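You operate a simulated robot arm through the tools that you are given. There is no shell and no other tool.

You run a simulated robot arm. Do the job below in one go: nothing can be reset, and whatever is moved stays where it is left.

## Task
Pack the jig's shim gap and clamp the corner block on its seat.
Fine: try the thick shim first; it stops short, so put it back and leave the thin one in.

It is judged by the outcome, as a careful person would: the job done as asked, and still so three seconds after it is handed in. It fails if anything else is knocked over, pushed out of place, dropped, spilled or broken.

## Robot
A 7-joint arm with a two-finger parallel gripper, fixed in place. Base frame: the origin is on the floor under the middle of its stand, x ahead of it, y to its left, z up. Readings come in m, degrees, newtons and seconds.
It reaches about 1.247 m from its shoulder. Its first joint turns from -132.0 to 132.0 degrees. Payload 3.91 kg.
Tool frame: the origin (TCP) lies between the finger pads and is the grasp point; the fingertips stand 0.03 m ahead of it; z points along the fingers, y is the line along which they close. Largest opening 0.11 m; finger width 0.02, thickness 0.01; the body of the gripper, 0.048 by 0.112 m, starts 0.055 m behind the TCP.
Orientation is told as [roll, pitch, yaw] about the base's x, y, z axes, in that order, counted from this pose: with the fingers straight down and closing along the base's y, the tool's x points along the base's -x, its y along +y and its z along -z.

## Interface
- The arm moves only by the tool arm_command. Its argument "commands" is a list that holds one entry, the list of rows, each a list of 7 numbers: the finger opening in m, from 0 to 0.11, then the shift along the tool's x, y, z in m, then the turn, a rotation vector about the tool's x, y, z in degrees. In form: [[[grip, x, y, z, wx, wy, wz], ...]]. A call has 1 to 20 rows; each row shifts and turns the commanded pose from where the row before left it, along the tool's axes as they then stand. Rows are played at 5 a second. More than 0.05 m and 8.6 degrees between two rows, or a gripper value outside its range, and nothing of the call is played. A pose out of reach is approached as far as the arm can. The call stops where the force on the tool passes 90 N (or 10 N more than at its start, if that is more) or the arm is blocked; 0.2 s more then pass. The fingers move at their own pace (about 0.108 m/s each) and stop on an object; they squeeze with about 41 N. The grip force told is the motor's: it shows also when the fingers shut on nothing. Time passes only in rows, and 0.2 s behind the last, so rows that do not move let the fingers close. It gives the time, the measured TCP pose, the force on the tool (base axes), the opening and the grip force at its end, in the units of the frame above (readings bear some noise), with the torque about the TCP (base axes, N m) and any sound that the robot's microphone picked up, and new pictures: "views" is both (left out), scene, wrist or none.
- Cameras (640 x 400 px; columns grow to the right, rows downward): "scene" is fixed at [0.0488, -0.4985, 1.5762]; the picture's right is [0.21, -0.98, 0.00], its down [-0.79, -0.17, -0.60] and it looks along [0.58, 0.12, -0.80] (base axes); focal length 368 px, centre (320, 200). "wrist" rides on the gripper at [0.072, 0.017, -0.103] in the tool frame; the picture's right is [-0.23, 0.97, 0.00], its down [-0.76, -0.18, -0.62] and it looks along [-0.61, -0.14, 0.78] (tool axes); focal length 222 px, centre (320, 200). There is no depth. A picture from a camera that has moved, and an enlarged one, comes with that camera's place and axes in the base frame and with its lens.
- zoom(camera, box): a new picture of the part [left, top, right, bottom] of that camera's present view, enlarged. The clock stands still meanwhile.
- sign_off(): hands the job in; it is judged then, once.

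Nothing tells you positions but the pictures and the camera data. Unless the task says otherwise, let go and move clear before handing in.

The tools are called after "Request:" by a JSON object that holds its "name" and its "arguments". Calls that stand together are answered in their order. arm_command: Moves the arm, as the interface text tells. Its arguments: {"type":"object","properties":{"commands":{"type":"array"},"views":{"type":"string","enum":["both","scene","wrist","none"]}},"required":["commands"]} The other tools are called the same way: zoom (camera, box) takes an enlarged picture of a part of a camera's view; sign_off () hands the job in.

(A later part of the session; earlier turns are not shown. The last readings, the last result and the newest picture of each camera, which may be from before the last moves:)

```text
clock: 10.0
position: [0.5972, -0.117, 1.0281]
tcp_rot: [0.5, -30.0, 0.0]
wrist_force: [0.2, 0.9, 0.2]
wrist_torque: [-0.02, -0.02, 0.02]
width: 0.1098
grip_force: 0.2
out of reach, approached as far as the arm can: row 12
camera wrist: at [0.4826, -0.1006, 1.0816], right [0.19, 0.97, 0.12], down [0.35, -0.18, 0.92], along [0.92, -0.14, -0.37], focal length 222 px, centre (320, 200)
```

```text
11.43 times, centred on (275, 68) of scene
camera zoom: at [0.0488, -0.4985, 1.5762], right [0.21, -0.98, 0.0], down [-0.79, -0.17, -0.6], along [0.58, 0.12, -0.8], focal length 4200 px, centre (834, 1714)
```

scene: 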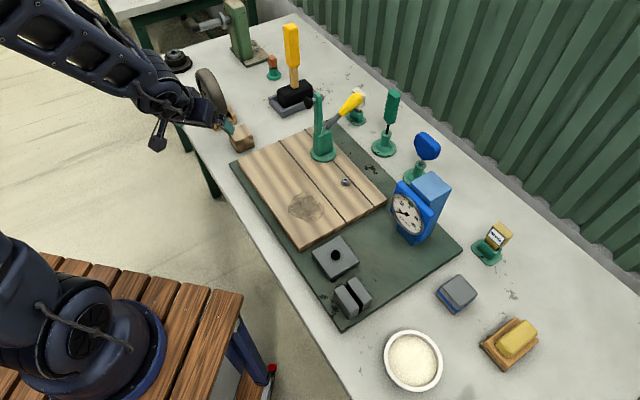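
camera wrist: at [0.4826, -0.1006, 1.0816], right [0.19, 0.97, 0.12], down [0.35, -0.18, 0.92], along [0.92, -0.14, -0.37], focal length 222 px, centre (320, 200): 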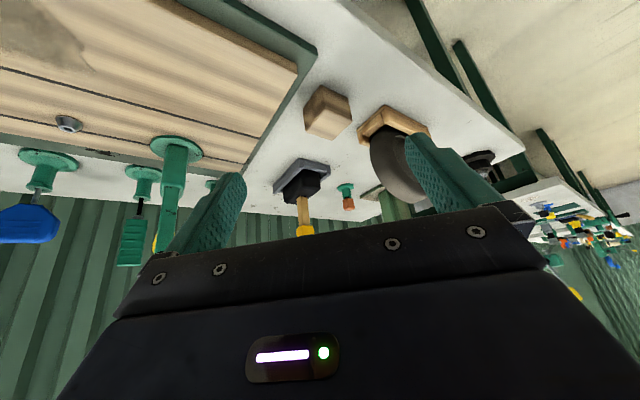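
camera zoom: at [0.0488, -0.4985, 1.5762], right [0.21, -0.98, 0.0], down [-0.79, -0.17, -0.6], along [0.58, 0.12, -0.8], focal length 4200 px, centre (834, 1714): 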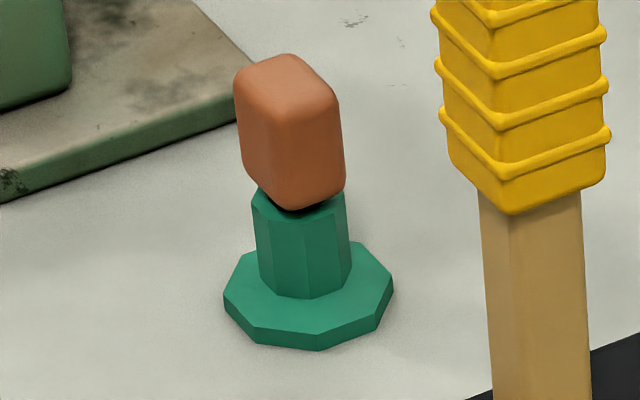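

The wooden cube is plain, so I'll look at the grey, blue-banded block from close by for any features that tell the two apart. I'll raise and straighten the gripper, then cross over high to the right side.

Request:
{"name": "arm_command", "arguments": {"commands": [[[0.11, 0, 0, -0.04, 0, 8, 0], [0.11, 0, 0, -0.04, 0, 8, 0], [0.11, 0, 0, -0.04, 0, 8, 0], [0.11, 0, 0, -0.04, 0, 6, 0], [0.11, 0.04, -0.03, 0, 0, 0, 0], [0.11, 0.04, -0.03, 0, 0, 0, 0], [0.11, 0, -0.05, 0, 0, 0, 0], [0.11, 0, -0.05, 0, 0, 0, 0], [0.11, 0, -0.05, 0, 0, 0, 0], [0.11, 0, -0.05, 0, 0, 0, 0], [0.11, 0, -0.05, 0, 0, 0, 0], [0.11, 0, -0.05, 0, 0, 0, 0], [0.11, 0, -0.05, 0, 0, 0, 0], [0.11, 0, -0.05, 0, 0, 0, 0], [0.11, 0, -0.05, 0, 0, 0, 0], [0.11, 0, -0.05, 0, 0, 0, 0], [0.11, 0, 0, 0, 0, 0, 0]]]}}

```text
clock: 13.6
position: [0.4659, -0.6781, 1.1746]
tcp_rot: [0.1, -2.0, 0.0]
wrist_force: [-0.5, 0.1, 1.2]
wrist_torque: [0.02, 0.02, -0.01]
width: 0.1099
grip_force: 0.0
camera wrist: at [0.3892, -0.6608, 1.2753], right [0.23, 0.97, 0.01], down [0.74, -0.18, 0.65], along [0.63, -0.14, -0.76], focal length 222 px, centre (320, 200)
```

scene: 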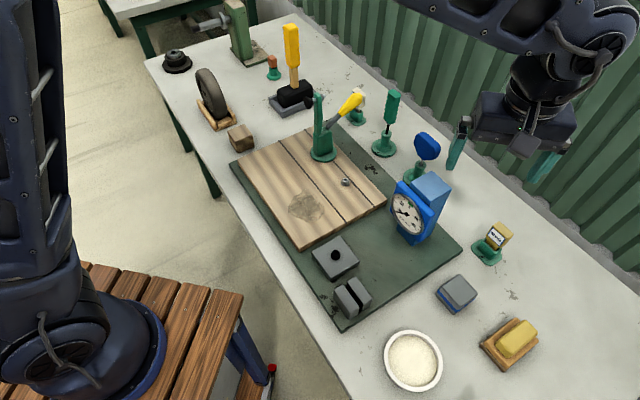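
wrist: 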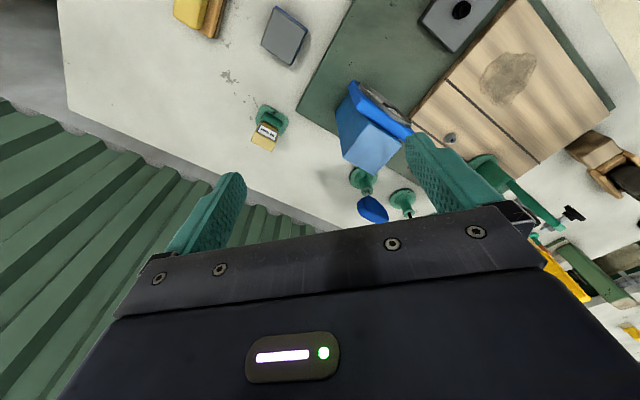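

Request:
{"name": "zoom", "arguments": {"camera": "wrist", "box": [230, 0, 350, 75]}}

Request:
{"name": "zoom", "arguments": {"camera": "wrist", "box": [320, 60, 440, 160]}}

Request:
{"name": "zoom", "arguments": {"camera": "wrist", "box": [160, 0, 256, 60]}}

Request:
{"name": "zoom", "arguments": {"camera": "wrist", "box": [400, 0, 640, 150]}}

```text
5.33 times, centred on (290, 38) of wrist
camera zoom: at [0.3892, -0.6608, 1.2753], right [0.23, 0.97, 0.01], down [0.74, -0.18, 0.65], along [0.63, -0.14, -0.76], focal length 1185 px, centre (480, 1067)
```

zoom: 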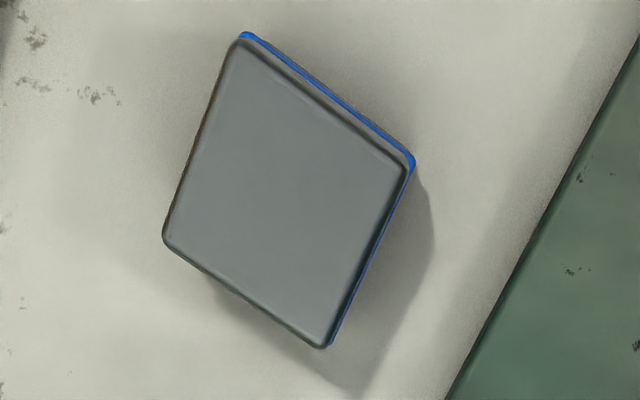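

```text
4.00 times, centred on (380, 110) of wrist
camera zoom: at [0.3892, -0.6608, 1.2753], right [0.23, 0.97, 0.01], down [0.74, -0.18, 0.65], along [0.63, -0.14, -0.76], focal length 888 px, centre (80, 560)
```

zoom: 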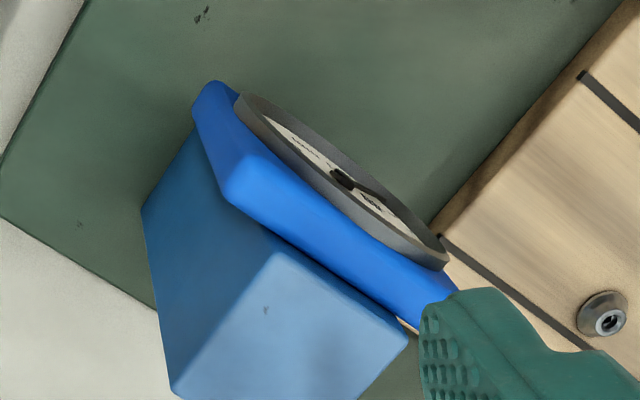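

```text
6.67 times, centred on (208, 30) of wrist
camera zoom: at [0.3892, -0.6608, 1.2753], right [0.23, 0.97, 0.01], down [0.74, -0.18, 0.65], along [0.63, -0.14, -0.76], focal length 1481 px, centre (1067, 1333)
```

zoom: 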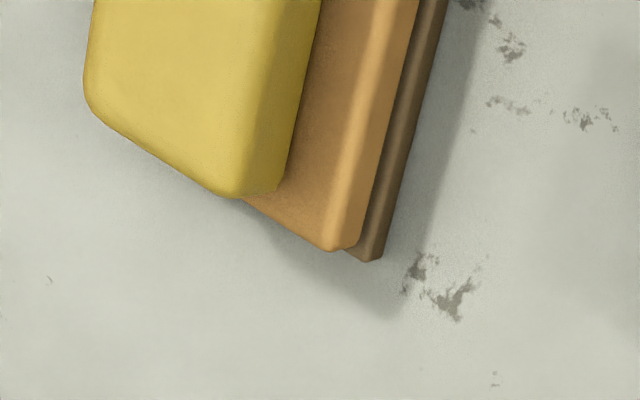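

```text
2.67 times, centred on (520, 75) of wrist
camera zoom: at [0.3892, -0.6608, 1.2753], right [0.23, 0.97, 0.01], down [0.74, -0.18, 0.65], along [0.63, -0.14, -0.76], focal length 592 px, centre (-213, 533)
```

zoom: 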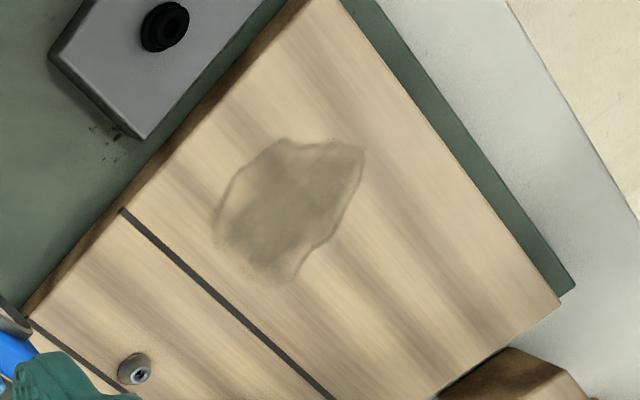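

The grey block has no special features either, so I'll settle the block question once I'm back at the clamp. For now I'll start on the shims: I'll turn the gripper 45° to line up with the bench and move above the yellow 10 mm shim, around (0.55, -0.80).

Request:
{"name": "arm_command", "arguments": {"commands": [[[0.11, 0, 0, 0, 0, 2, 0], [0.11, 0, 0, 0, 0, 0, -7.5], [0.11, 0, 0, 0, 0, 0, -7.5], [0.11, 0, 0, 0, 0, 0, -7.5], [0.11, 0, 0, 0, 0, 0, -7.5], [0.11, 0, 0, 0, 0, 0, -7.5], [0.11, 0, 0, 0, 0, 0, -7.5], [0.11, 0, -0.045, 0, 0, 0, 0], [0.11, 0, -0.045, 0, 0, 0, 0], [0.11, 0, -0.045, 0, 0, 0, 0], [0.11, 0, 0, 0.04, 0, 0, 0], [0.11, 0, 0, 0, 0, 0, 0]]]}}

```text
clock: 16.2
position: [0.56, -0.7705, 1.1333]
tcp_rot: [0.0, 0.0, 45.0]
wrist_force: [0.0, 0.2, -0.5]
wrist_torque: [-0.02, -0.02, -0.02]
width: 0.11
grip_force: 0.2
camera wrist: at [0.4962, -0.8102, 1.2368], right [-0.53, 0.85, 0.0], down [0.66, 0.41, 0.62], along [0.53, 0.33, -0.78], focal length 222 px, centre (320, 200)
```

scene: 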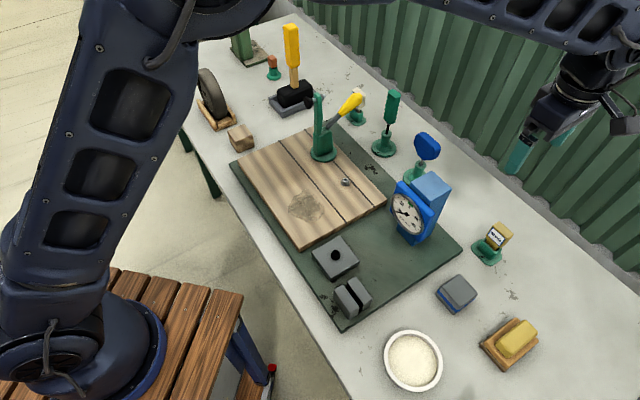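
wrist: 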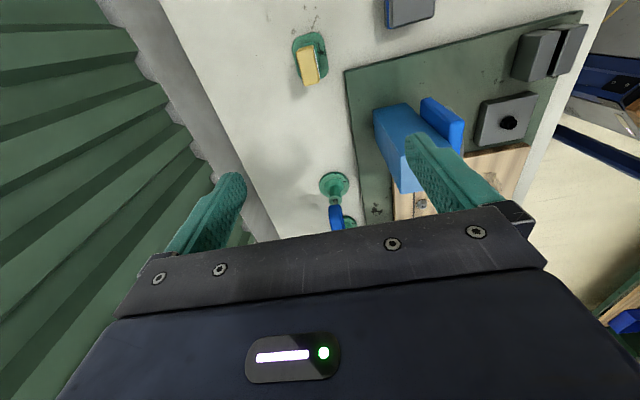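

Request:
{"name": "zoom", "arguments": {"camera": "wrist", "box": [270, 25, 350, 95]}}

Request:
{"name": "zoom", "arguments": {"camera": "scene", "box": [462, 212, 532, 272]}}

Request:
{"name": "zoom", "arguments": {"camera": "wrist", "box": [490, 0, 610, 90]}}

```text
5.71 times, centred on (310, 60) of wrist
camera zoom: at [0.4962, -0.8102, 1.2368], right [-0.53, 0.85, 0.0], down [0.66, 0.41, 0.62], along [0.53, 0.33, -0.78], focal length 1269 px, centre (377, 1000)
```

zoom: 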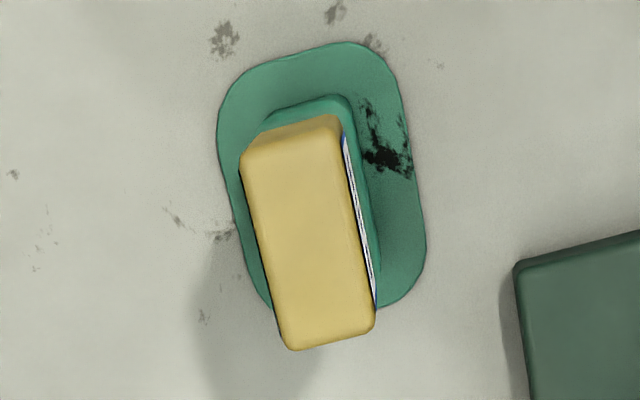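

```text
6.67 times, centred on (497, 242) of scene
camera zoom: at [0.0488, -0.4985, 1.5762], right [0.21, -0.98, 0.0], down [-0.79, -0.17, -0.6], along [0.58, 0.12, -0.8], focal length 2450 px, centre (-860, -80)
```

zoom: 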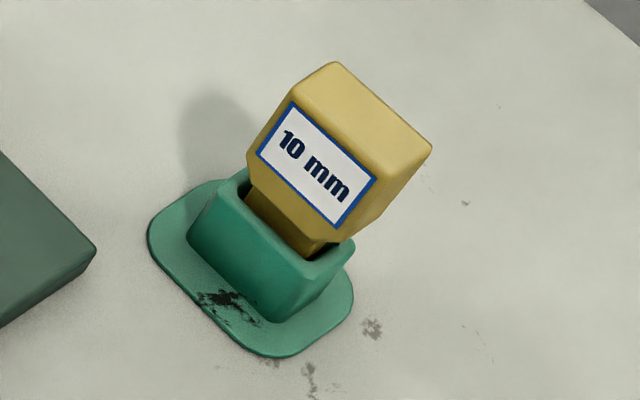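

```text
4.44 times, centred on (550, 45) of wrist
camera zoom: at [0.4962, -0.8102, 1.2368], right [-0.53, 0.85, 0.0], down [0.66, 0.41, 0.62], along [0.53, 0.33, -0.78], focal length 987 px, centre (-702, 889)
```

zoom: 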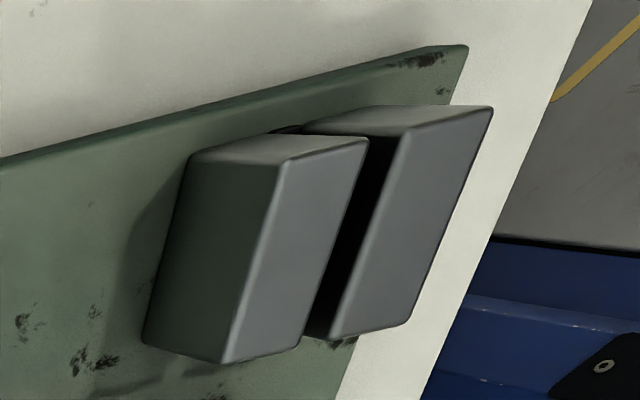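

The 10 mm shim's handle is about 42 x 22 mm, centred near (0.544, -0.798) with its top near z = 0.897, and its long side runs along the bench as the gap does. I'll move over it, come down part way and recheck the alignment.

Request:
{"name": "arm_command", "arguments": {"commands": [[[0.08, 0.03, -0.008, 0.0, 0, 0, 0], [0.08, 0, 0, 0.045, 0, 0, 0], [0.08, 0, 0, 0.045, 0, 0, 0], [0.08, 0, 0, 0.03, 0, 0, 0], [0.08, 0, 0, 0, 0, 0, 0]]]}}

Request:
{"name": "zoom", "arguments": {"camera": "wrist", "box": [200, 50, 440, 200]}}

Request:
{"name": "zoom", "arguments": {"camera": "scene", "box": [440, 150, 600, 270]}}

```text
clock: 17.4
position: [0.5446, -0.7997, 1.0127]
tcp_rot: [0.0, 0.0, 44.9]
wrist_force: [-1.1, 0.9, 0.2]
wrist_torque: [0.02, -0.04, 0.02]
width: 0.0799
grip_force: 0.0
camera wrist: at [0.4805, -0.8384, 1.1166], right [-0.53, 0.85, 0.0], down [0.66, 0.41, 0.62], along [0.53, 0.33, -0.78], focal length 222 px, centre (320, 200)
```

scene: 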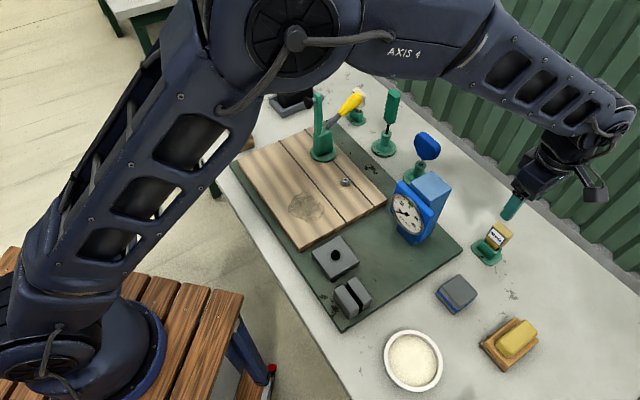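
wrist: 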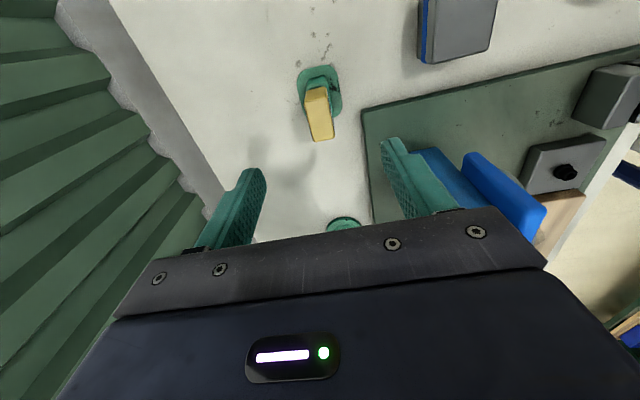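

```text
2.67 times, centred on (320, 125) of wrist
camera zoom: at [0.4805, -0.8384, 1.1166], right [-0.53, 0.85, 0.0], down [0.66, 0.41, 0.62], along [0.53, 0.33, -0.78], focal length 592 px, centre (320, 400)
```

zoom: 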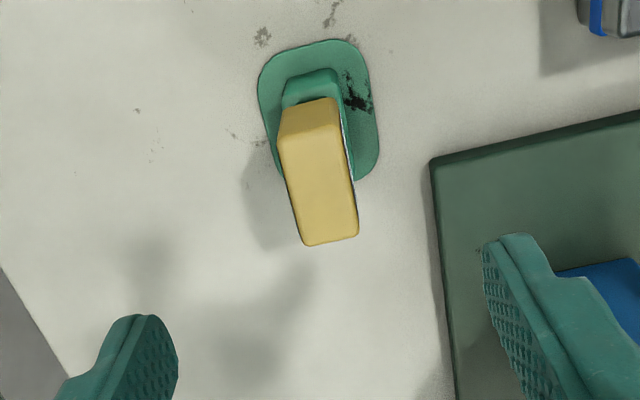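

```text
3.33 times, centred on (520, 210) of scene
camera zoom: at [0.0488, -0.4985, 1.5762], right [0.21, -0.98, 0.0], down [-0.79, -0.17, -0.6], along [0.58, 0.12, -0.8], focal length 1225 px, centre (-347, 167)
```

zoom: 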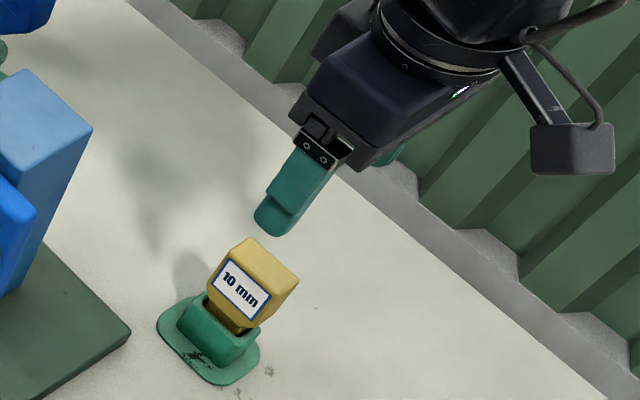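

The shim is centred within 3 mm of the tool. I'll make a small correction and lower to grasp height (TCP about z = 0.882), then check before closing.

Request:
{"name": "arm_command", "arguments": {"commands": [[[0.08, -0.0023, 0.0015, 0.045, 0, 0, 0], [0.08, 0, 0, 0.045, 0, 0, 0], [0.08, 0, 0, 0.025, 0, 0, 0], [0.08, 0, 0, 0.014, 0, 0, 0], [0.08, 0, 0, 0, 0, 0, 0]]]}}

Request:
{"name": "zoom", "arguments": {"camera": "wrist", "box": [200, 80, 440, 230]}}

Request:
{"name": "zoom", "arguments": {"camera": "scene", "box": [460, 190, 556, 262]}}

```text
clock: 18.6
position: [0.5437, -0.7941, 0.8851]
tcp_rot: [0.0, 0.1, 45.0]
wrist_force: [0.0, 0.5, -0.4]
wrist_torque: [-0.04, -0.04, -0.03]
width: 0.0799
grip_force: 0.0
camera wrist: at [0.4799, -0.8345, 0.9891], right [-0.53, 0.85, 0.0], down [0.66, 0.41, 0.62], along [0.53, 0.33, -0.78], focal length 222 px, centre (320, 200)
```

scene: 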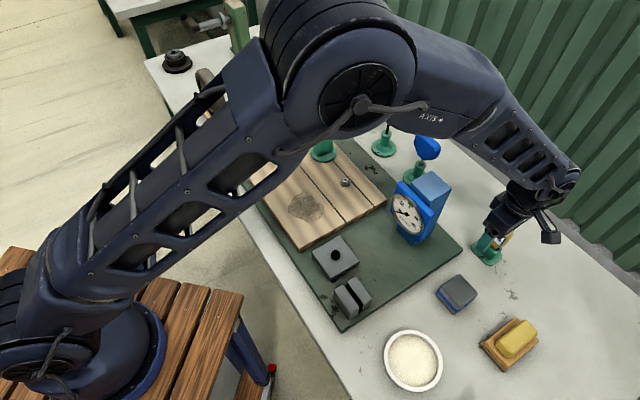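
wrist: 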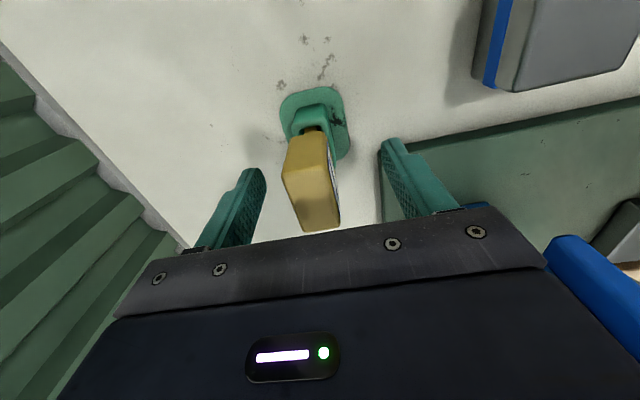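

```text
2.67 times, centred on (320, 155) of wrist
camera zoom: at [0.4799, -0.8345, 0.9891], right [-0.53, 0.85, 0.0], down [0.66, 0.41, 0.62], along [0.53, 0.33, -0.78], focal length 592 px, centre (320, 320)
```

zoom: 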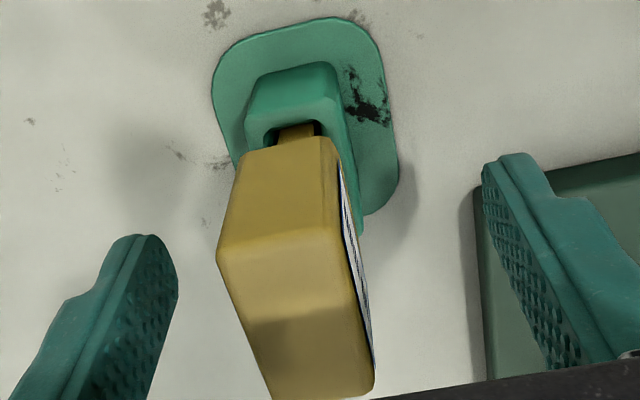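

```text
5.56 times, centred on (508, 226) of scene
camera zoom: at [0.0488, -0.4985, 1.5762], right [0.21, -0.98, 0.0], down [-0.79, -0.17, -0.6], along [0.58, 0.12, -0.8], focal length 2042 px, centre (-724, 56)
```

zoom: 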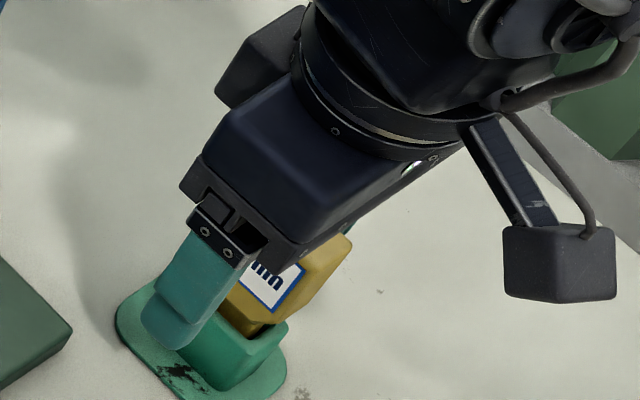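

The handle sits slightly off-centre between the fingers (about 2–3 mm), so I'll correct by that and close on it gently.

Request:
{"name": "arm_command", "arguments": {"commands": [[[0.08, 0.004, -0.0022, 0, 0, 0, 0], [0.06, 0, 0, 0, 0, 0, 0], [0.04, 0, 0, 0, 0, 0, 0], [0.03, 0, 0, 0, 0, 0, 0], [0.015, 0, 0, 0, 0, 0, 0], [0.01, 0, 0, 0, 0, 0, 0], [0.01, 0, 0, 0, 0, 0, 0]]]}}

Request:
{"name": "zoom", "arguments": {"camera": "wrist", "box": [200, 80, 440, 230]}}

```text
clock: 20.2
position: [0.5421, -0.8, 0.8854]
tcp_rot: [0.0, 0.1, 44.9]
wrist_force: [0.5, -0.3, 0.1]
wrist_torque: [0.0, -0.03, -0.01]
width: 0.0222
grip_force: 41.2
camera wrist: at [0.4787, -0.8393, 0.9892], right [-0.53, 0.85, 0.0], down [0.66, 0.41, 0.62], along [0.53, 0.33, -0.78], focal length 222 px, centre (320, 200)
```

scene: 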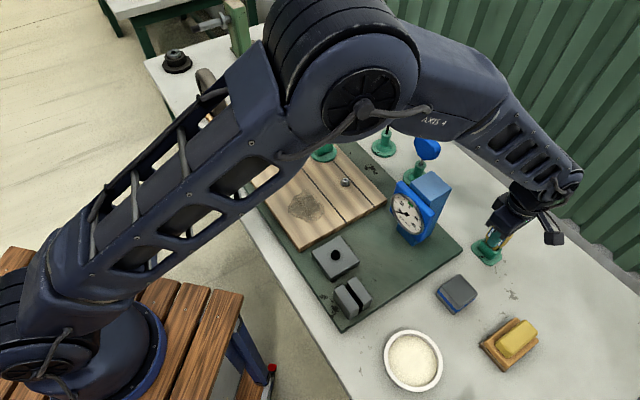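
wrist: 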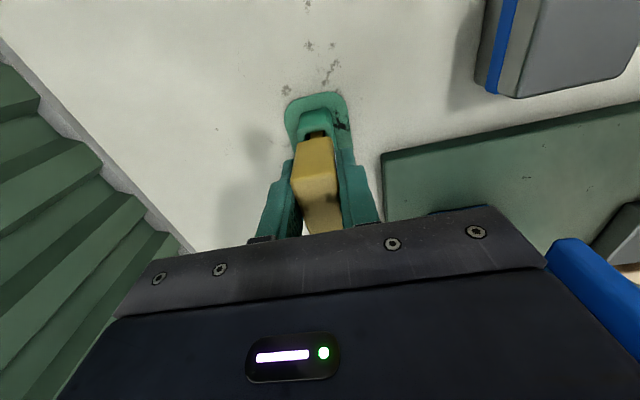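

```text
2.67 times, centred on (320, 155) of wrist
camera zoom: at [0.4787, -0.8393, 0.9892], right [-0.53, 0.85, 0.0], down [0.66, 0.41, 0.62], along [0.53, 0.33, -0.78], focal length 592 px, centre (320, 320)
```

zoom: 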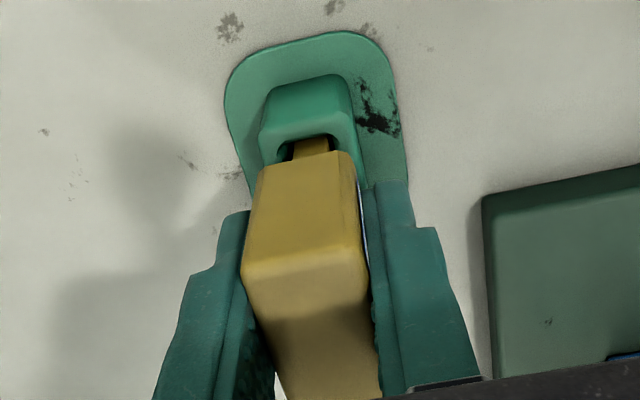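

The shim is held (22 mm wide, 41 N). I'll lift it straight up out of its holder and look at the blade.

Request:
{"name": "arm_command", "arguments": {"commands": [[[0.01, 0, 0, -0.02, 0, 0, 0], [0.01, 0, 0, -0.03, 0, 0, 0], [0.01, 0, 0, -0.04, 0, 0, 0], [0.01, 0, 0, -0.045, 0, 0, 0], [0.01, 0, 0, -0.045, 0, 0, 0], [0.01, 0, 0, 0, 0, 0, 0]]]}}

Request:
{"name": "zoom", "arguments": {"camera": "wrist", "box": [200, 0, 440, 230]}}

Request:
{"name": "zoom", "arguments": {"camera": "scene", "box": [460, 130, 580, 270]}}

```text
clock: 21.6
position: [0.5403, -0.8005, 1.065]
tcp_rot: [0.2, 0.0, 45.1]
wrist_force: [-0.2, -0.8, -1.1]
wrist_torque: [0.01, -0.02, 0.0]
width: 0.0224
grip_force: 41.1
camera wrist: at [0.4763, -0.8393, 1.1683], right [-0.53, 0.85, 0.0], down [0.66, 0.41, 0.62], along [0.53, 0.33, -0.78], focal length 222 px, centre (320, 200)
```

scene: 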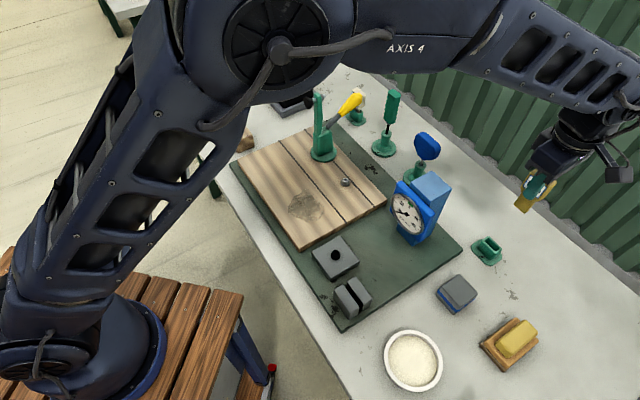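
wrist: 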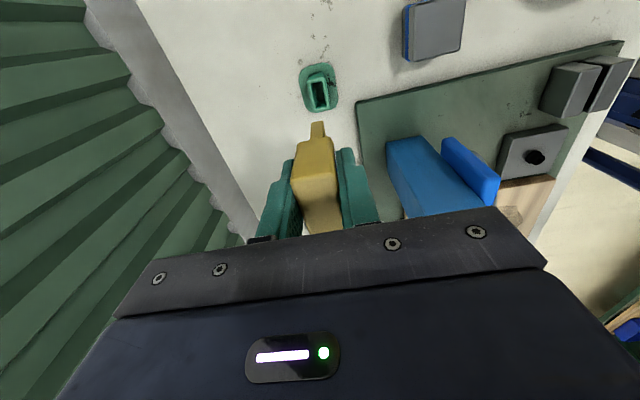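

```text
1.74 times, centred on (320, 115) of wrist
camera zoom: at [0.4763, -0.8393, 1.1683], right [-0.53, 0.85, 0.0], down [0.66, 0.41, 0.62], along [0.53, 0.33, -0.78], focal length 386 px, centre (320, 348)
```

zoom: 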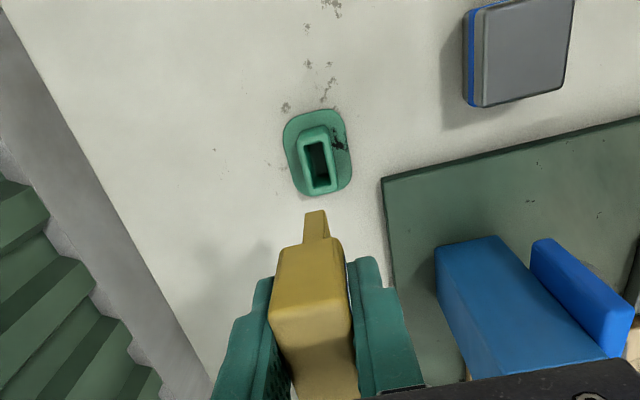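

```text
2.86 times, centred on (520, 200) of scene
camera zoom: at [0.0488, -0.4985, 1.5762], right [0.21, -0.98, 0.0], down [-0.79, -0.17, -0.6], along [0.58, 0.12, -0.8], focal length 1050 px, centre (-251, 200)
```

zoom: 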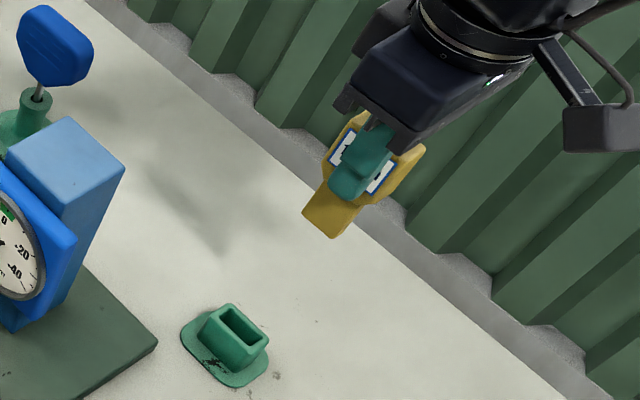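

The thick shim is out and hanging straight; its holder stayed put. I'll carry it over the grey block area toward the front, then along to the gap, keeping clear of the gauge.

Request:
{"name": "arm_command", "arguments": {"commands": [[[0.01, 0, 0.043, 0, 0, 0, 0], [0.01, 0, 0.043, 0, 0, 0, 0], [0.01, 0, 0.043, 0, 0, 0, 0], [0.01, 0, 0.043, 0, 0, 0, 0], [0.01, 0, 0.043, 0, 0, 0, 0], [0.01, 0, 0.043, 0, 0, 0, 0], [0.01, 0, 0.043, 0, 0, 0, 0], [0.01, 0, 0.042, 0, 0, 0, 0], [0.01, -0.035, 0, 0, 0, 0, 0], [0.01, -0.035, 0, 0, 0, 0, 0], [0.01, 0, 0, 0, 0, 0, 0], [0.01, 0, 0, 0, 0, 0, 0]]]}}

Request:
{"name": "zoom", "arguments": {"camera": "wrist", "box": [200, 0, 440, 230]}}

Request:
{"name": "zoom", "arguments": {"camera": "scene", "box": [290, 220, 418, 332]}}

```text
clock: 24.2
position: [0.3483, -0.5074, 1.066]
tcp_rot: [-0.1, 0.0, 44.9]
wrist_force: [0.3, -0.6, -0.3]
wrist_torque: [0.01, -0.01, 0.01]
width: 0.022
grip_force: 41.1
camera wrist: at [0.2849, -0.5463, 1.1695], right [-0.53, 0.85, 0.0], down [0.66, 0.41, 0.62], along [0.53, 0.33, -0.78], focal length 222 px, centre (320, 200)
```

scene: 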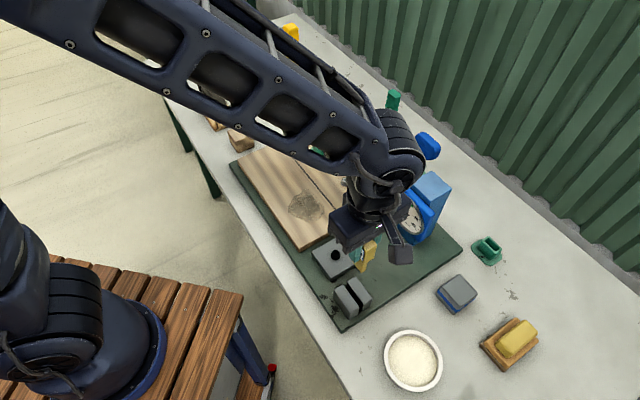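
wrist: 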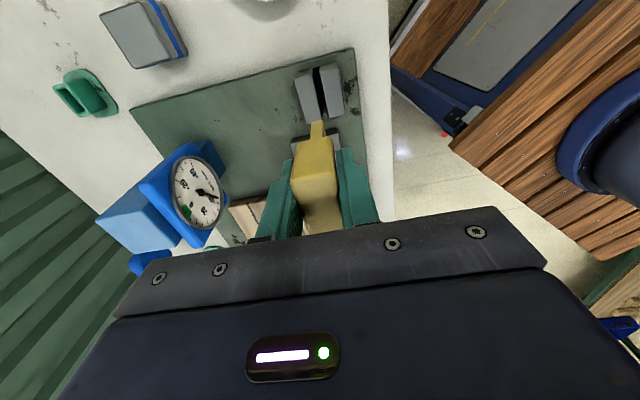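

```text
1.74 times, centred on (320, 115) of wrist
camera zoom: at [0.2849, -0.5463, 1.1695], right [-0.53, 0.85, 0.0], down [0.66, 0.41, 0.62], along [0.53, 0.33, -0.78], focal length 386 px, centre (320, 348)
```

zoom: 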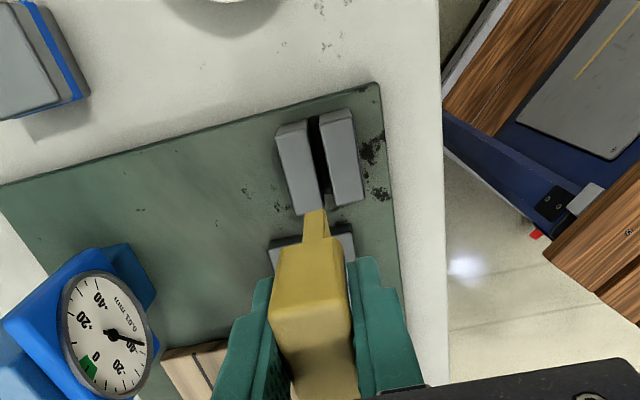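

```text
3.57 times, centred on (354, 276) of scene
camera zoom: at [0.0488, -0.4985, 1.5762], right [0.21, -0.98, 0.0], down [-0.79, -0.17, -0.6], along [0.58, 0.12, -0.8], focal length 1312 px, centre (199, -71)
```

zoom: 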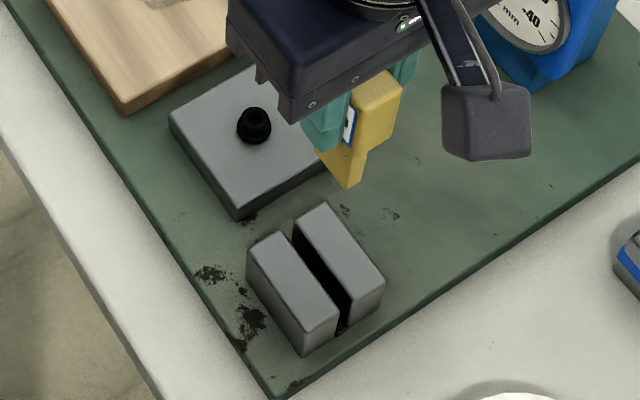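

Request:
{"name": "zoom", "arguments": {"camera": "wrist", "box": [280, 55, 360, 155]}}

Request:
{"name": "zoom", "arguments": {"camera": "scene", "box": [330, 220, 394, 320]}}

```text
4.00 times, centred on (320, 105) of wrist
camera zoom: at [0.2849, -0.5463, 1.1695], right [-0.53, 0.85, 0.0], down [0.66, 0.41, 0.62], along [0.53, 0.33, -0.78], focal length 888 px, centre (320, 580)
```

zoom: 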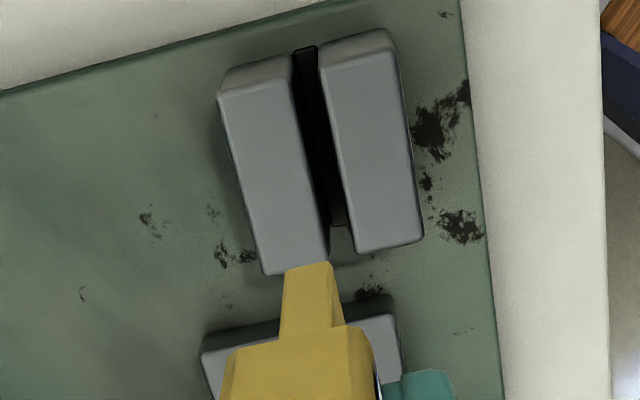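

```text
4.00 times, centred on (362, 270) of scene
camera zoom: at [0.0488, -0.4985, 1.5762], right [0.21, -0.98, 0.0], down [-0.79, -0.17, -0.6], along [0.58, 0.12, -0.8], focal length 1470 px, centre (152, -80)
```

zoom: 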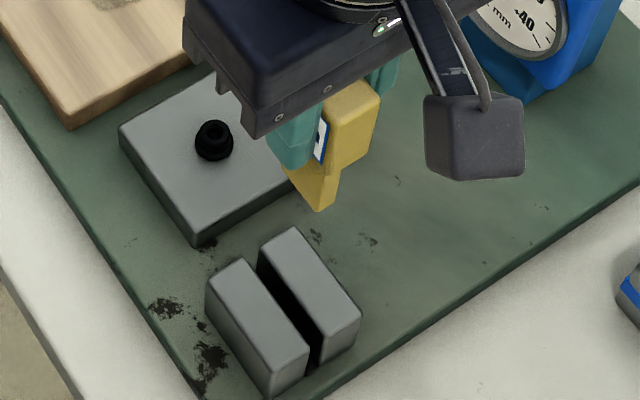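

The blade is about 45 mm long (its tip is about 80 mm below the TCP), and the gap centre is within a few millimetres of being directly underneath. I'll shift slightly, lower until the blade tip is a couple of centimetres above the pads, and recheck the alignment.

Request:
{"name": "arm_command", "arguments": {"commands": [[[0.01, -0.005, 0.001, 0.04, 0, 0, 0], [0.01, 0, 0, 0.04, 0, 0, 0], [0.01, 0, 0, 0.023, 0, 0, 0], [0.01, 0, 0, 0, 0, 0, 0]]]}}

Request:
{"name": "zoom", "arguments": {"camera": "wrist", "box": [260, 40, 380, 200]}}

Request:
{"name": "zoom", "arguments": {"camera": "scene", "box": [318, 240, 398, 320]}}

```text
clock: 25.2
position: [0.3525, -0.5025, 0.9624]
tcp_rot: [0.0, 0.0, 45.0]
wrist_force: [0.0, 0.9, -0.9]
wrist_torque: [-0.01, -0.04, -0.02]
width: 0.0224
grip_force: 41.0
camera wrist: at [0.2883, -0.5419, 1.0655], right [-0.53, 0.85, 0.0], down [0.66, 0.41, 0.62], along [0.53, 0.33, -0.78], focal length 222 px, centre (320, 200)
```

scene: 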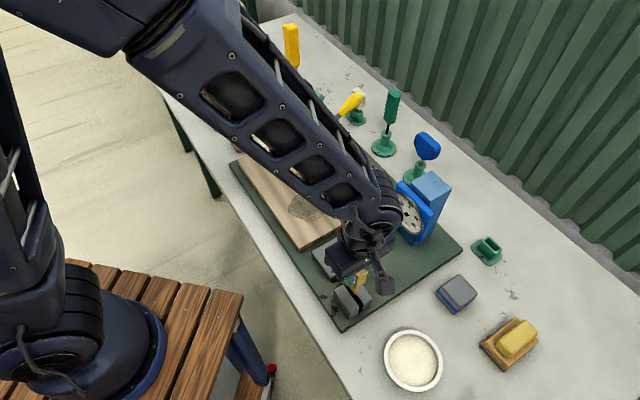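
wrist: 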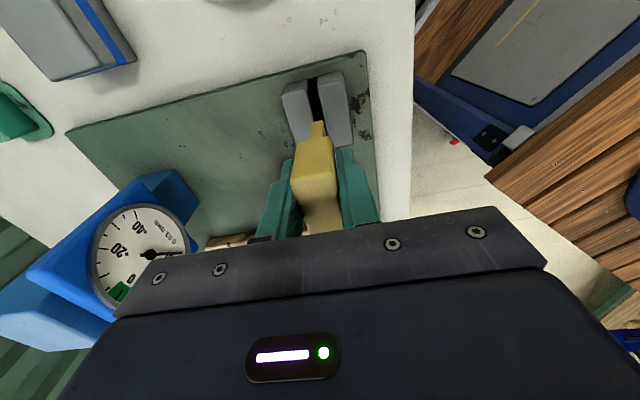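

```text
2.50 times, centred on (320, 120) of wrist
camera zoom: at [0.2883, -0.5419, 1.0655], right [-0.53, 0.85, 0.0], down [0.66, 0.41, 0.62], along [0.53, 0.33, -0.78], focal length 555 px, centre (320, 400)
```

zoom: 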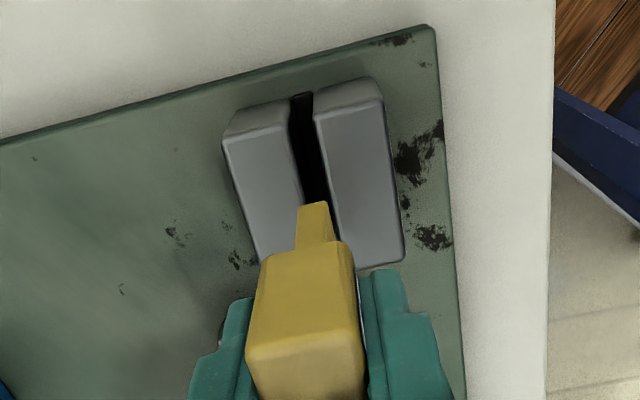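

```text
5.00 times, centred on (358, 280) of scene
camera zoom: at [0.0488, -0.4985, 1.5762], right [0.21, -0.98, 0.0], down [-0.79, -0.17, -0.6], along [0.58, 0.12, -0.8], focal length 1837 px, centre (130, -200)
```

zoom: 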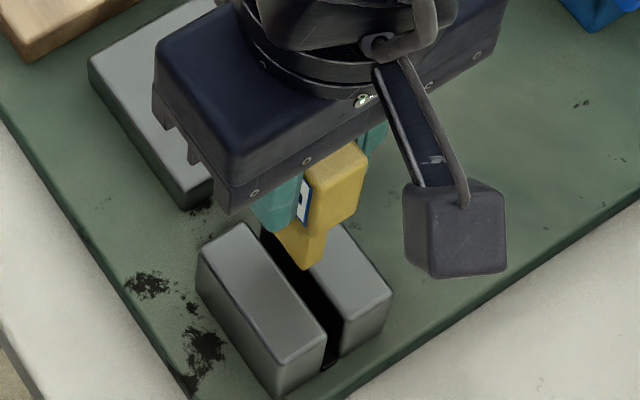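

The blade is centred across the gap to under a millimetre in the wrist view, though a little toward the far end, so I'll nudge it back 6 mm. Then I'll lower in small steps to see where it stops.

Request:
{"name": "arm_command", "arguments": {"commands": [[[0.01, 0.006, 0, 0.01, 0, 0, 0], [0.01, 0, 0, 0.008, 0, 0, 0], [0.01, 0, 0, 0.004, 0, 0, 0], [0.01, 0, 0, 0, 0, 0, 0]]]}}

Request:
{"name": "zoom", "arguments": {"camera": "wrist", "box": [280, 60, 360, 160]}}

Request:
{"name": "zoom", "arguments": {"camera": "scene", "box": [322, 260, 386, 320]}}

```text
clock: 26.2
position: [0.3474, -0.5082, 0.9396]
tcp_rot: [-0.1, 0.1, 45.0]
wrist_force: [-8.6, 9.7, 25.5]
wrist_torque: [0.79, 0.59, 0.01]
width: 0.0222
grip_force: 41.0
camera wrist: at [0.2834, -0.547, 1.0434], right [-0.53, 0.85, 0.0], down [0.66, 0.41, 0.62], along [0.53, 0.33, -0.78], focal length 222 px, centre (320, 200)
```

scene: 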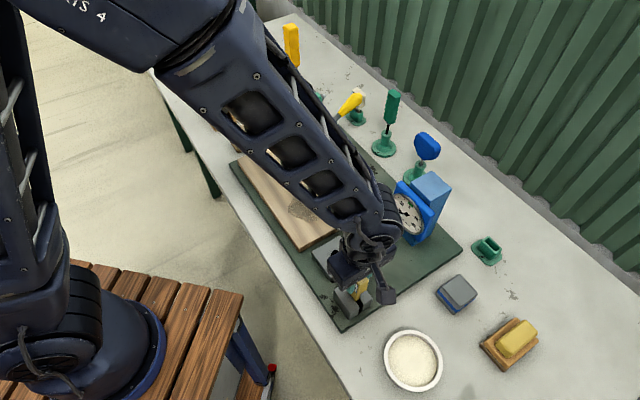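
wrist: 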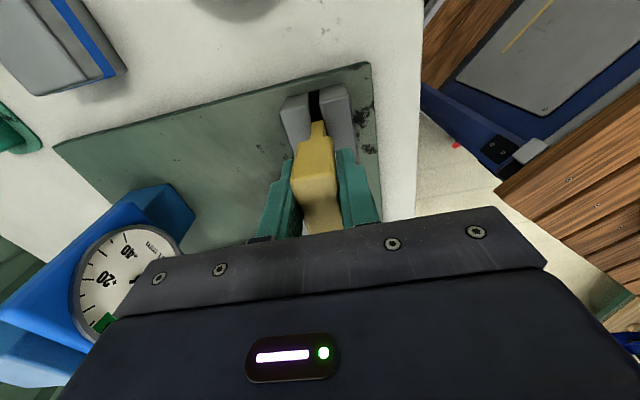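

```text
4.00 times, centred on (320, 110) of wrist
camera zoom: at [0.2834, -0.547, 1.0434], right [-0.53, 0.85, 0.0], down [0.66, 0.41, 0.62], along [0.53, 0.33, -0.78], focal length 888 px, centre (320, 560)
```

zoom: 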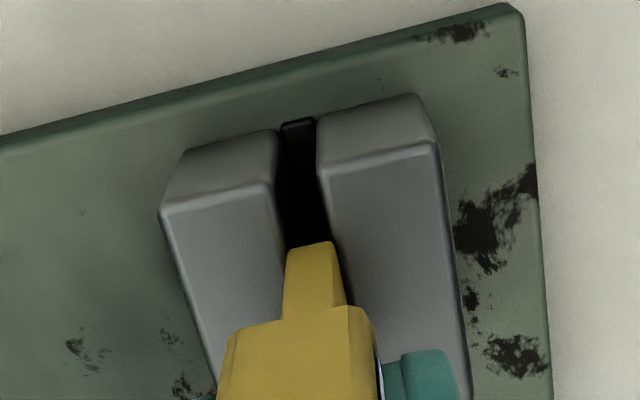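

```text
6.67 times, centred on (354, 290) of scene
camera zoom: at [0.0488, -0.4985, 1.5762], right [0.21, -0.98, 0.0], down [-0.79, -0.17, -0.6], along [0.58, 0.12, -0.8], focal length 2450 px, centre (93, -400)
```

zoom: 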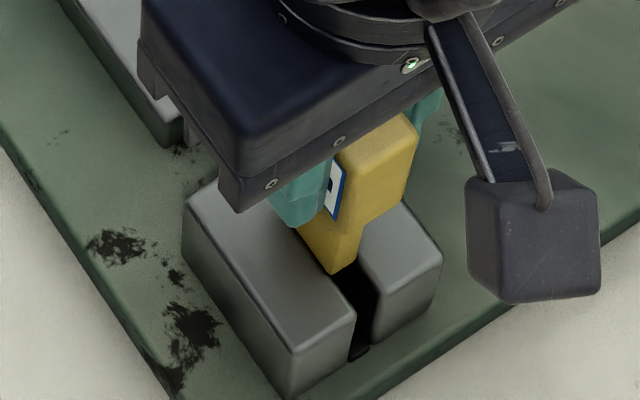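

The blade touched the pad on the back side (sideways force toward the front). I'll back off 3 mm, shift about 1.5 mm toward the front and try again so it gets a fair try.

Request:
{"name": "arm_command", "arguments": {"commands": [[[0.01, 0, 0, -0.004, 0, 0, 0], [0.01, 0, 0.0015, 0, 0, 0, 0], [0.01, 0, 0, 0.003, 0, 0, 0], [0.01, 0, 0, 0.002, 0, 0, 0], [0.01, 0, 0, 0.002, 0, 0, 0], [0.01, 0, 0, 0, 0, 0, 0]]], "views": "wrist"}}

Request:
{"name": "zoom", "arguments": {"camera": "wrist", "box": [280, 60, 360, 160]}}

```text
clock: 27.6
position: [0.3468, -0.5075, 0.9375]
tcp_rot: [-0.1, 0.0, 45.0]
wrist_force: [-2.5, 5.4, 42.3]
wrist_torque: [0.44, 0.26, -0.02]
width: 0.0218
grip_force: 40.1
camera wrist: at [0.2827, -0.5469, 1.0406], right [-0.53, 0.85, 0.0], down [0.66, 0.41, 0.62], along [0.53, 0.33, -0.78], focal length 222 px, centre (320, 200)
```

wrist: 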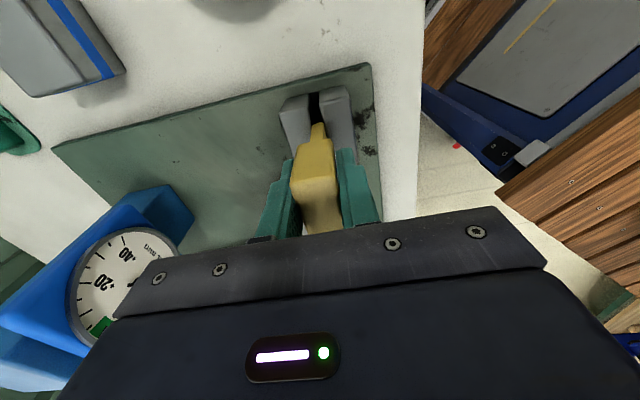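

```text
4.00 times, centred on (320, 110) of wrist
camera zoom: at [0.2827, -0.5469, 1.0406], right [-0.53, 0.85, 0.0], down [0.66, 0.41, 0.62], along [0.53, 0.33, -0.78], focal length 888 px, centre (320, 560)
```

zoom: 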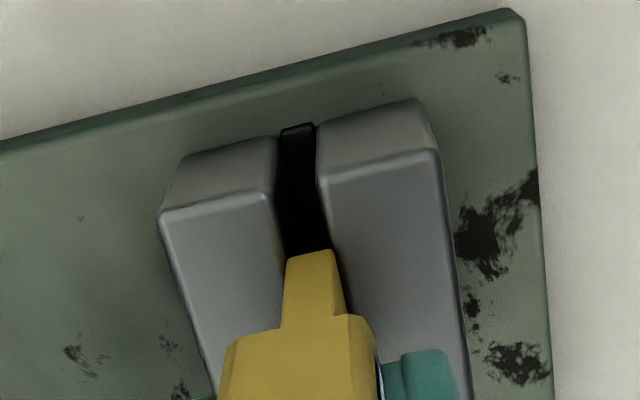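

It stops with about 42 N on top of the pads and little sideways force. I'll make one more try shifted another millimetre to confirm that it really stops short rather than just catching an edge.

Request:
{"name": "arm_command", "arguments": {"commands": [[[0.01, 0, 0, -0.005, 0, 0, 0], [0.01, 0, 0.0008, 0, 0, 0, 0], [0.01, 0, 0, 0.003, 0, 0, 0], [0.01, 0, 0, 0.0025, 0, 0, 0], [0.01, 0, 0, 0, 0, 0, 0]]], "views": "none"}}

Request:
{"name": "zoom", "arguments": {"camera": "scene", "box": [322, 260, 386, 320]}}

Request:
{"name": "zoom", "arguments": {"camera": "wrist", "box": [280, 60, 360, 160]}}

```text
clock: 28.8
position: [0.3458, -0.5077, 0.9364]
tcp_rot: [0.0, 0.1, 45.0]
wrist_force: [3.6, 1.5, 42.7]
wrist_torque: [0.11, -0.26, -0.02]
width: 0.0223
grip_force: 40.9
```

```text
6.67 times, centred on (354, 290) of scene
camera zoom: at [0.0488, -0.4985, 1.5762], right [0.21, -0.98, 0.0], down [-0.79, -0.17, -0.6], along [0.58, 0.12, -0.8], focal length 2450 px, centre (93, -400)
```

zoom: 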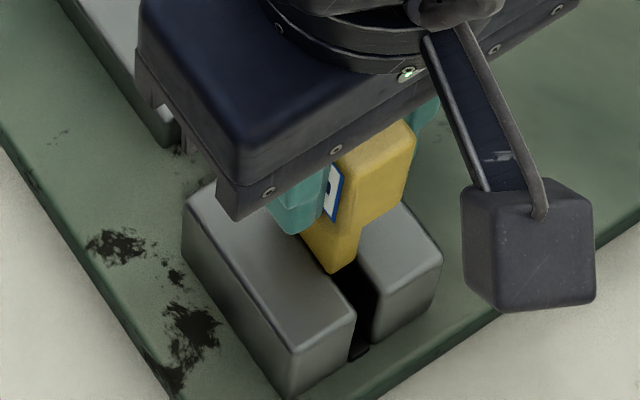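

```text
4.00 times, centred on (320, 110) of wrist
camera zoom: at [0.2824, -0.5465, 1.0404], right [-0.53, 0.85, 0.0], down [0.66, 0.41, 0.62], along [0.53, 0.33, -0.78], focal length 888 px, centre (320, 560)
```

zoom: 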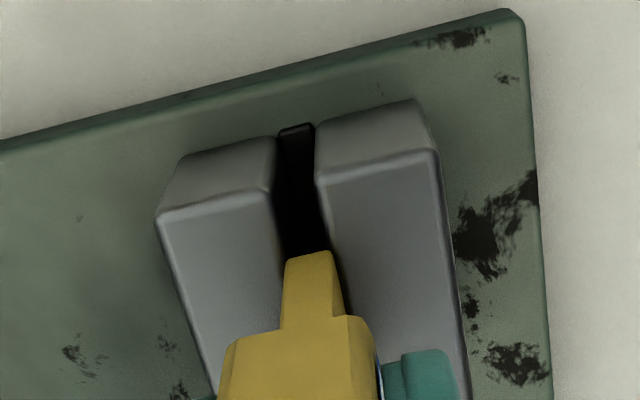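

The 10 mm shim stays centred on both pads at 43 N and goes no further, so it stops short as expected. I'll lift it and take it back to its holder by the exact reverse route.

Request:
{"name": "arm_command", "arguments": {"commands": [[[0.01, 0, 0, -0.0285, 0, 0, 0], [0.01, 0, 0, -0.05, 0, 0, 0], [0.01, 0, 0, -0.05, 0, 0, 0], [0.01, 0.035, 0, 0, 0, 0, 0], [0.01, 0.034, 0, 0, 0, 0, 0], [0.01, 0, -0.0433, 0, 0, 0, 0], [0.01, 0, -0.0433, 0, 0, 0, 0], [0.01, 0, -0.0433, 0, 0, 0, 0], [0.01, 0, -0.0433, 0, 0, 0, 0], [0.01, 0, -0.0433, 0, 0, 0, 0], [0.01, 0, -0.0433, 0, 0, 0, 0], [0.01, 0, -0.0433, 0, 0, 0, 0], [0.01, 0, -0.0432, 0, 0, 0, 0], [0.01, 0, 0, 0.05, 0, 0, 0], [0.01, 0, 0, 0.04, 0, 0, 0], [0.01, 0, 0, 0, 0, 0, 0]]]}}

Request:
{"name": "zoom", "arguments": {"camera": "wrist", "box": [260, 60, 380, 210]}}

Request:
{"name": "zoom", "arguments": {"camera": "scene", "box": [460, 180, 556, 276]}}

```text
clock: 32.2
position: [0.5429, -0.7982, 0.975]
tcp_rot: [0.0, 0.0, 45.0]
wrist_force: [0.1, 0.1, -1.3]
wrist_torque: [-0.03, 0.0, -0.01]
width: 0.0223
grip_force: 41.1
camera wrist: at [0.4791, -0.8371, 1.0772], right [-0.53, 0.85, 0.0], down [0.66, 0.41, 0.62], along [0.53, 0.33, -0.78], focal length 222 px, centre (320, 200)
```

scene: 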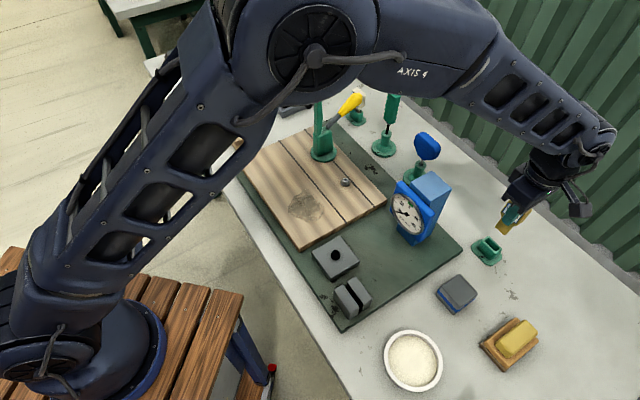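
wrist: 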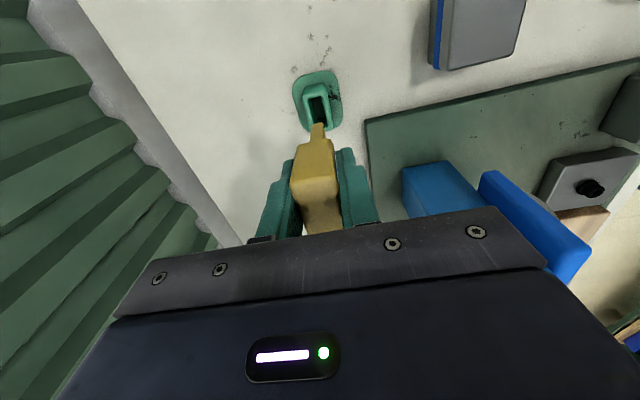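

```text
2.67 times, centred on (320, 135) of wrist
camera zoom: at [0.4791, -0.8371, 1.0772], right [-0.53, 0.85, 0.0], down [0.66, 0.41, 0.62], along [0.53, 0.33, -0.78], focal length 592 px, centre (320, 373)
```

zoom: 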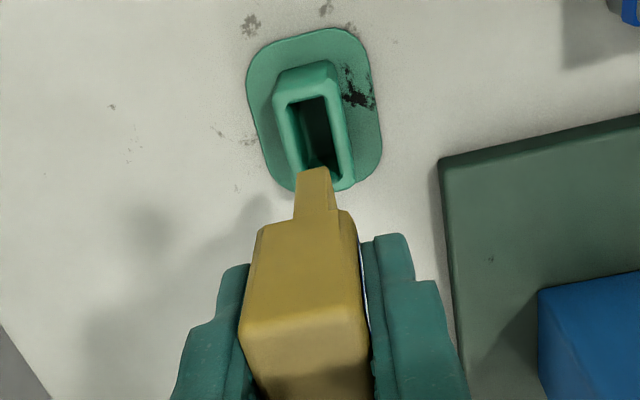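

```text
4.17 times, centred on (508, 228) of scene
camera zoom: at [0.0488, -0.4985, 1.5762], right [0.21, -0.98, 0.0], down [-0.79, -0.17, -0.6], along [0.58, 0.12, -0.8], focal length 1531 px, centre (-463, 83)
```

zoom: 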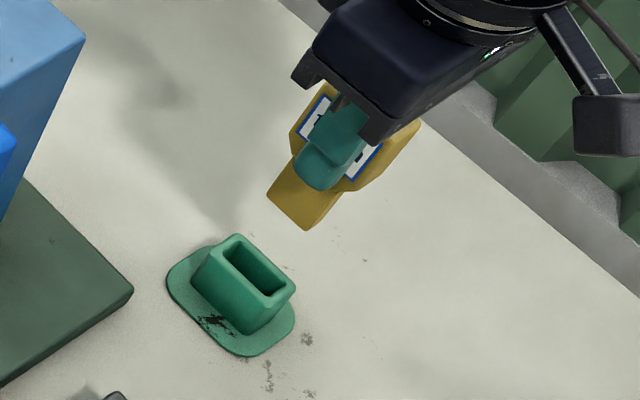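

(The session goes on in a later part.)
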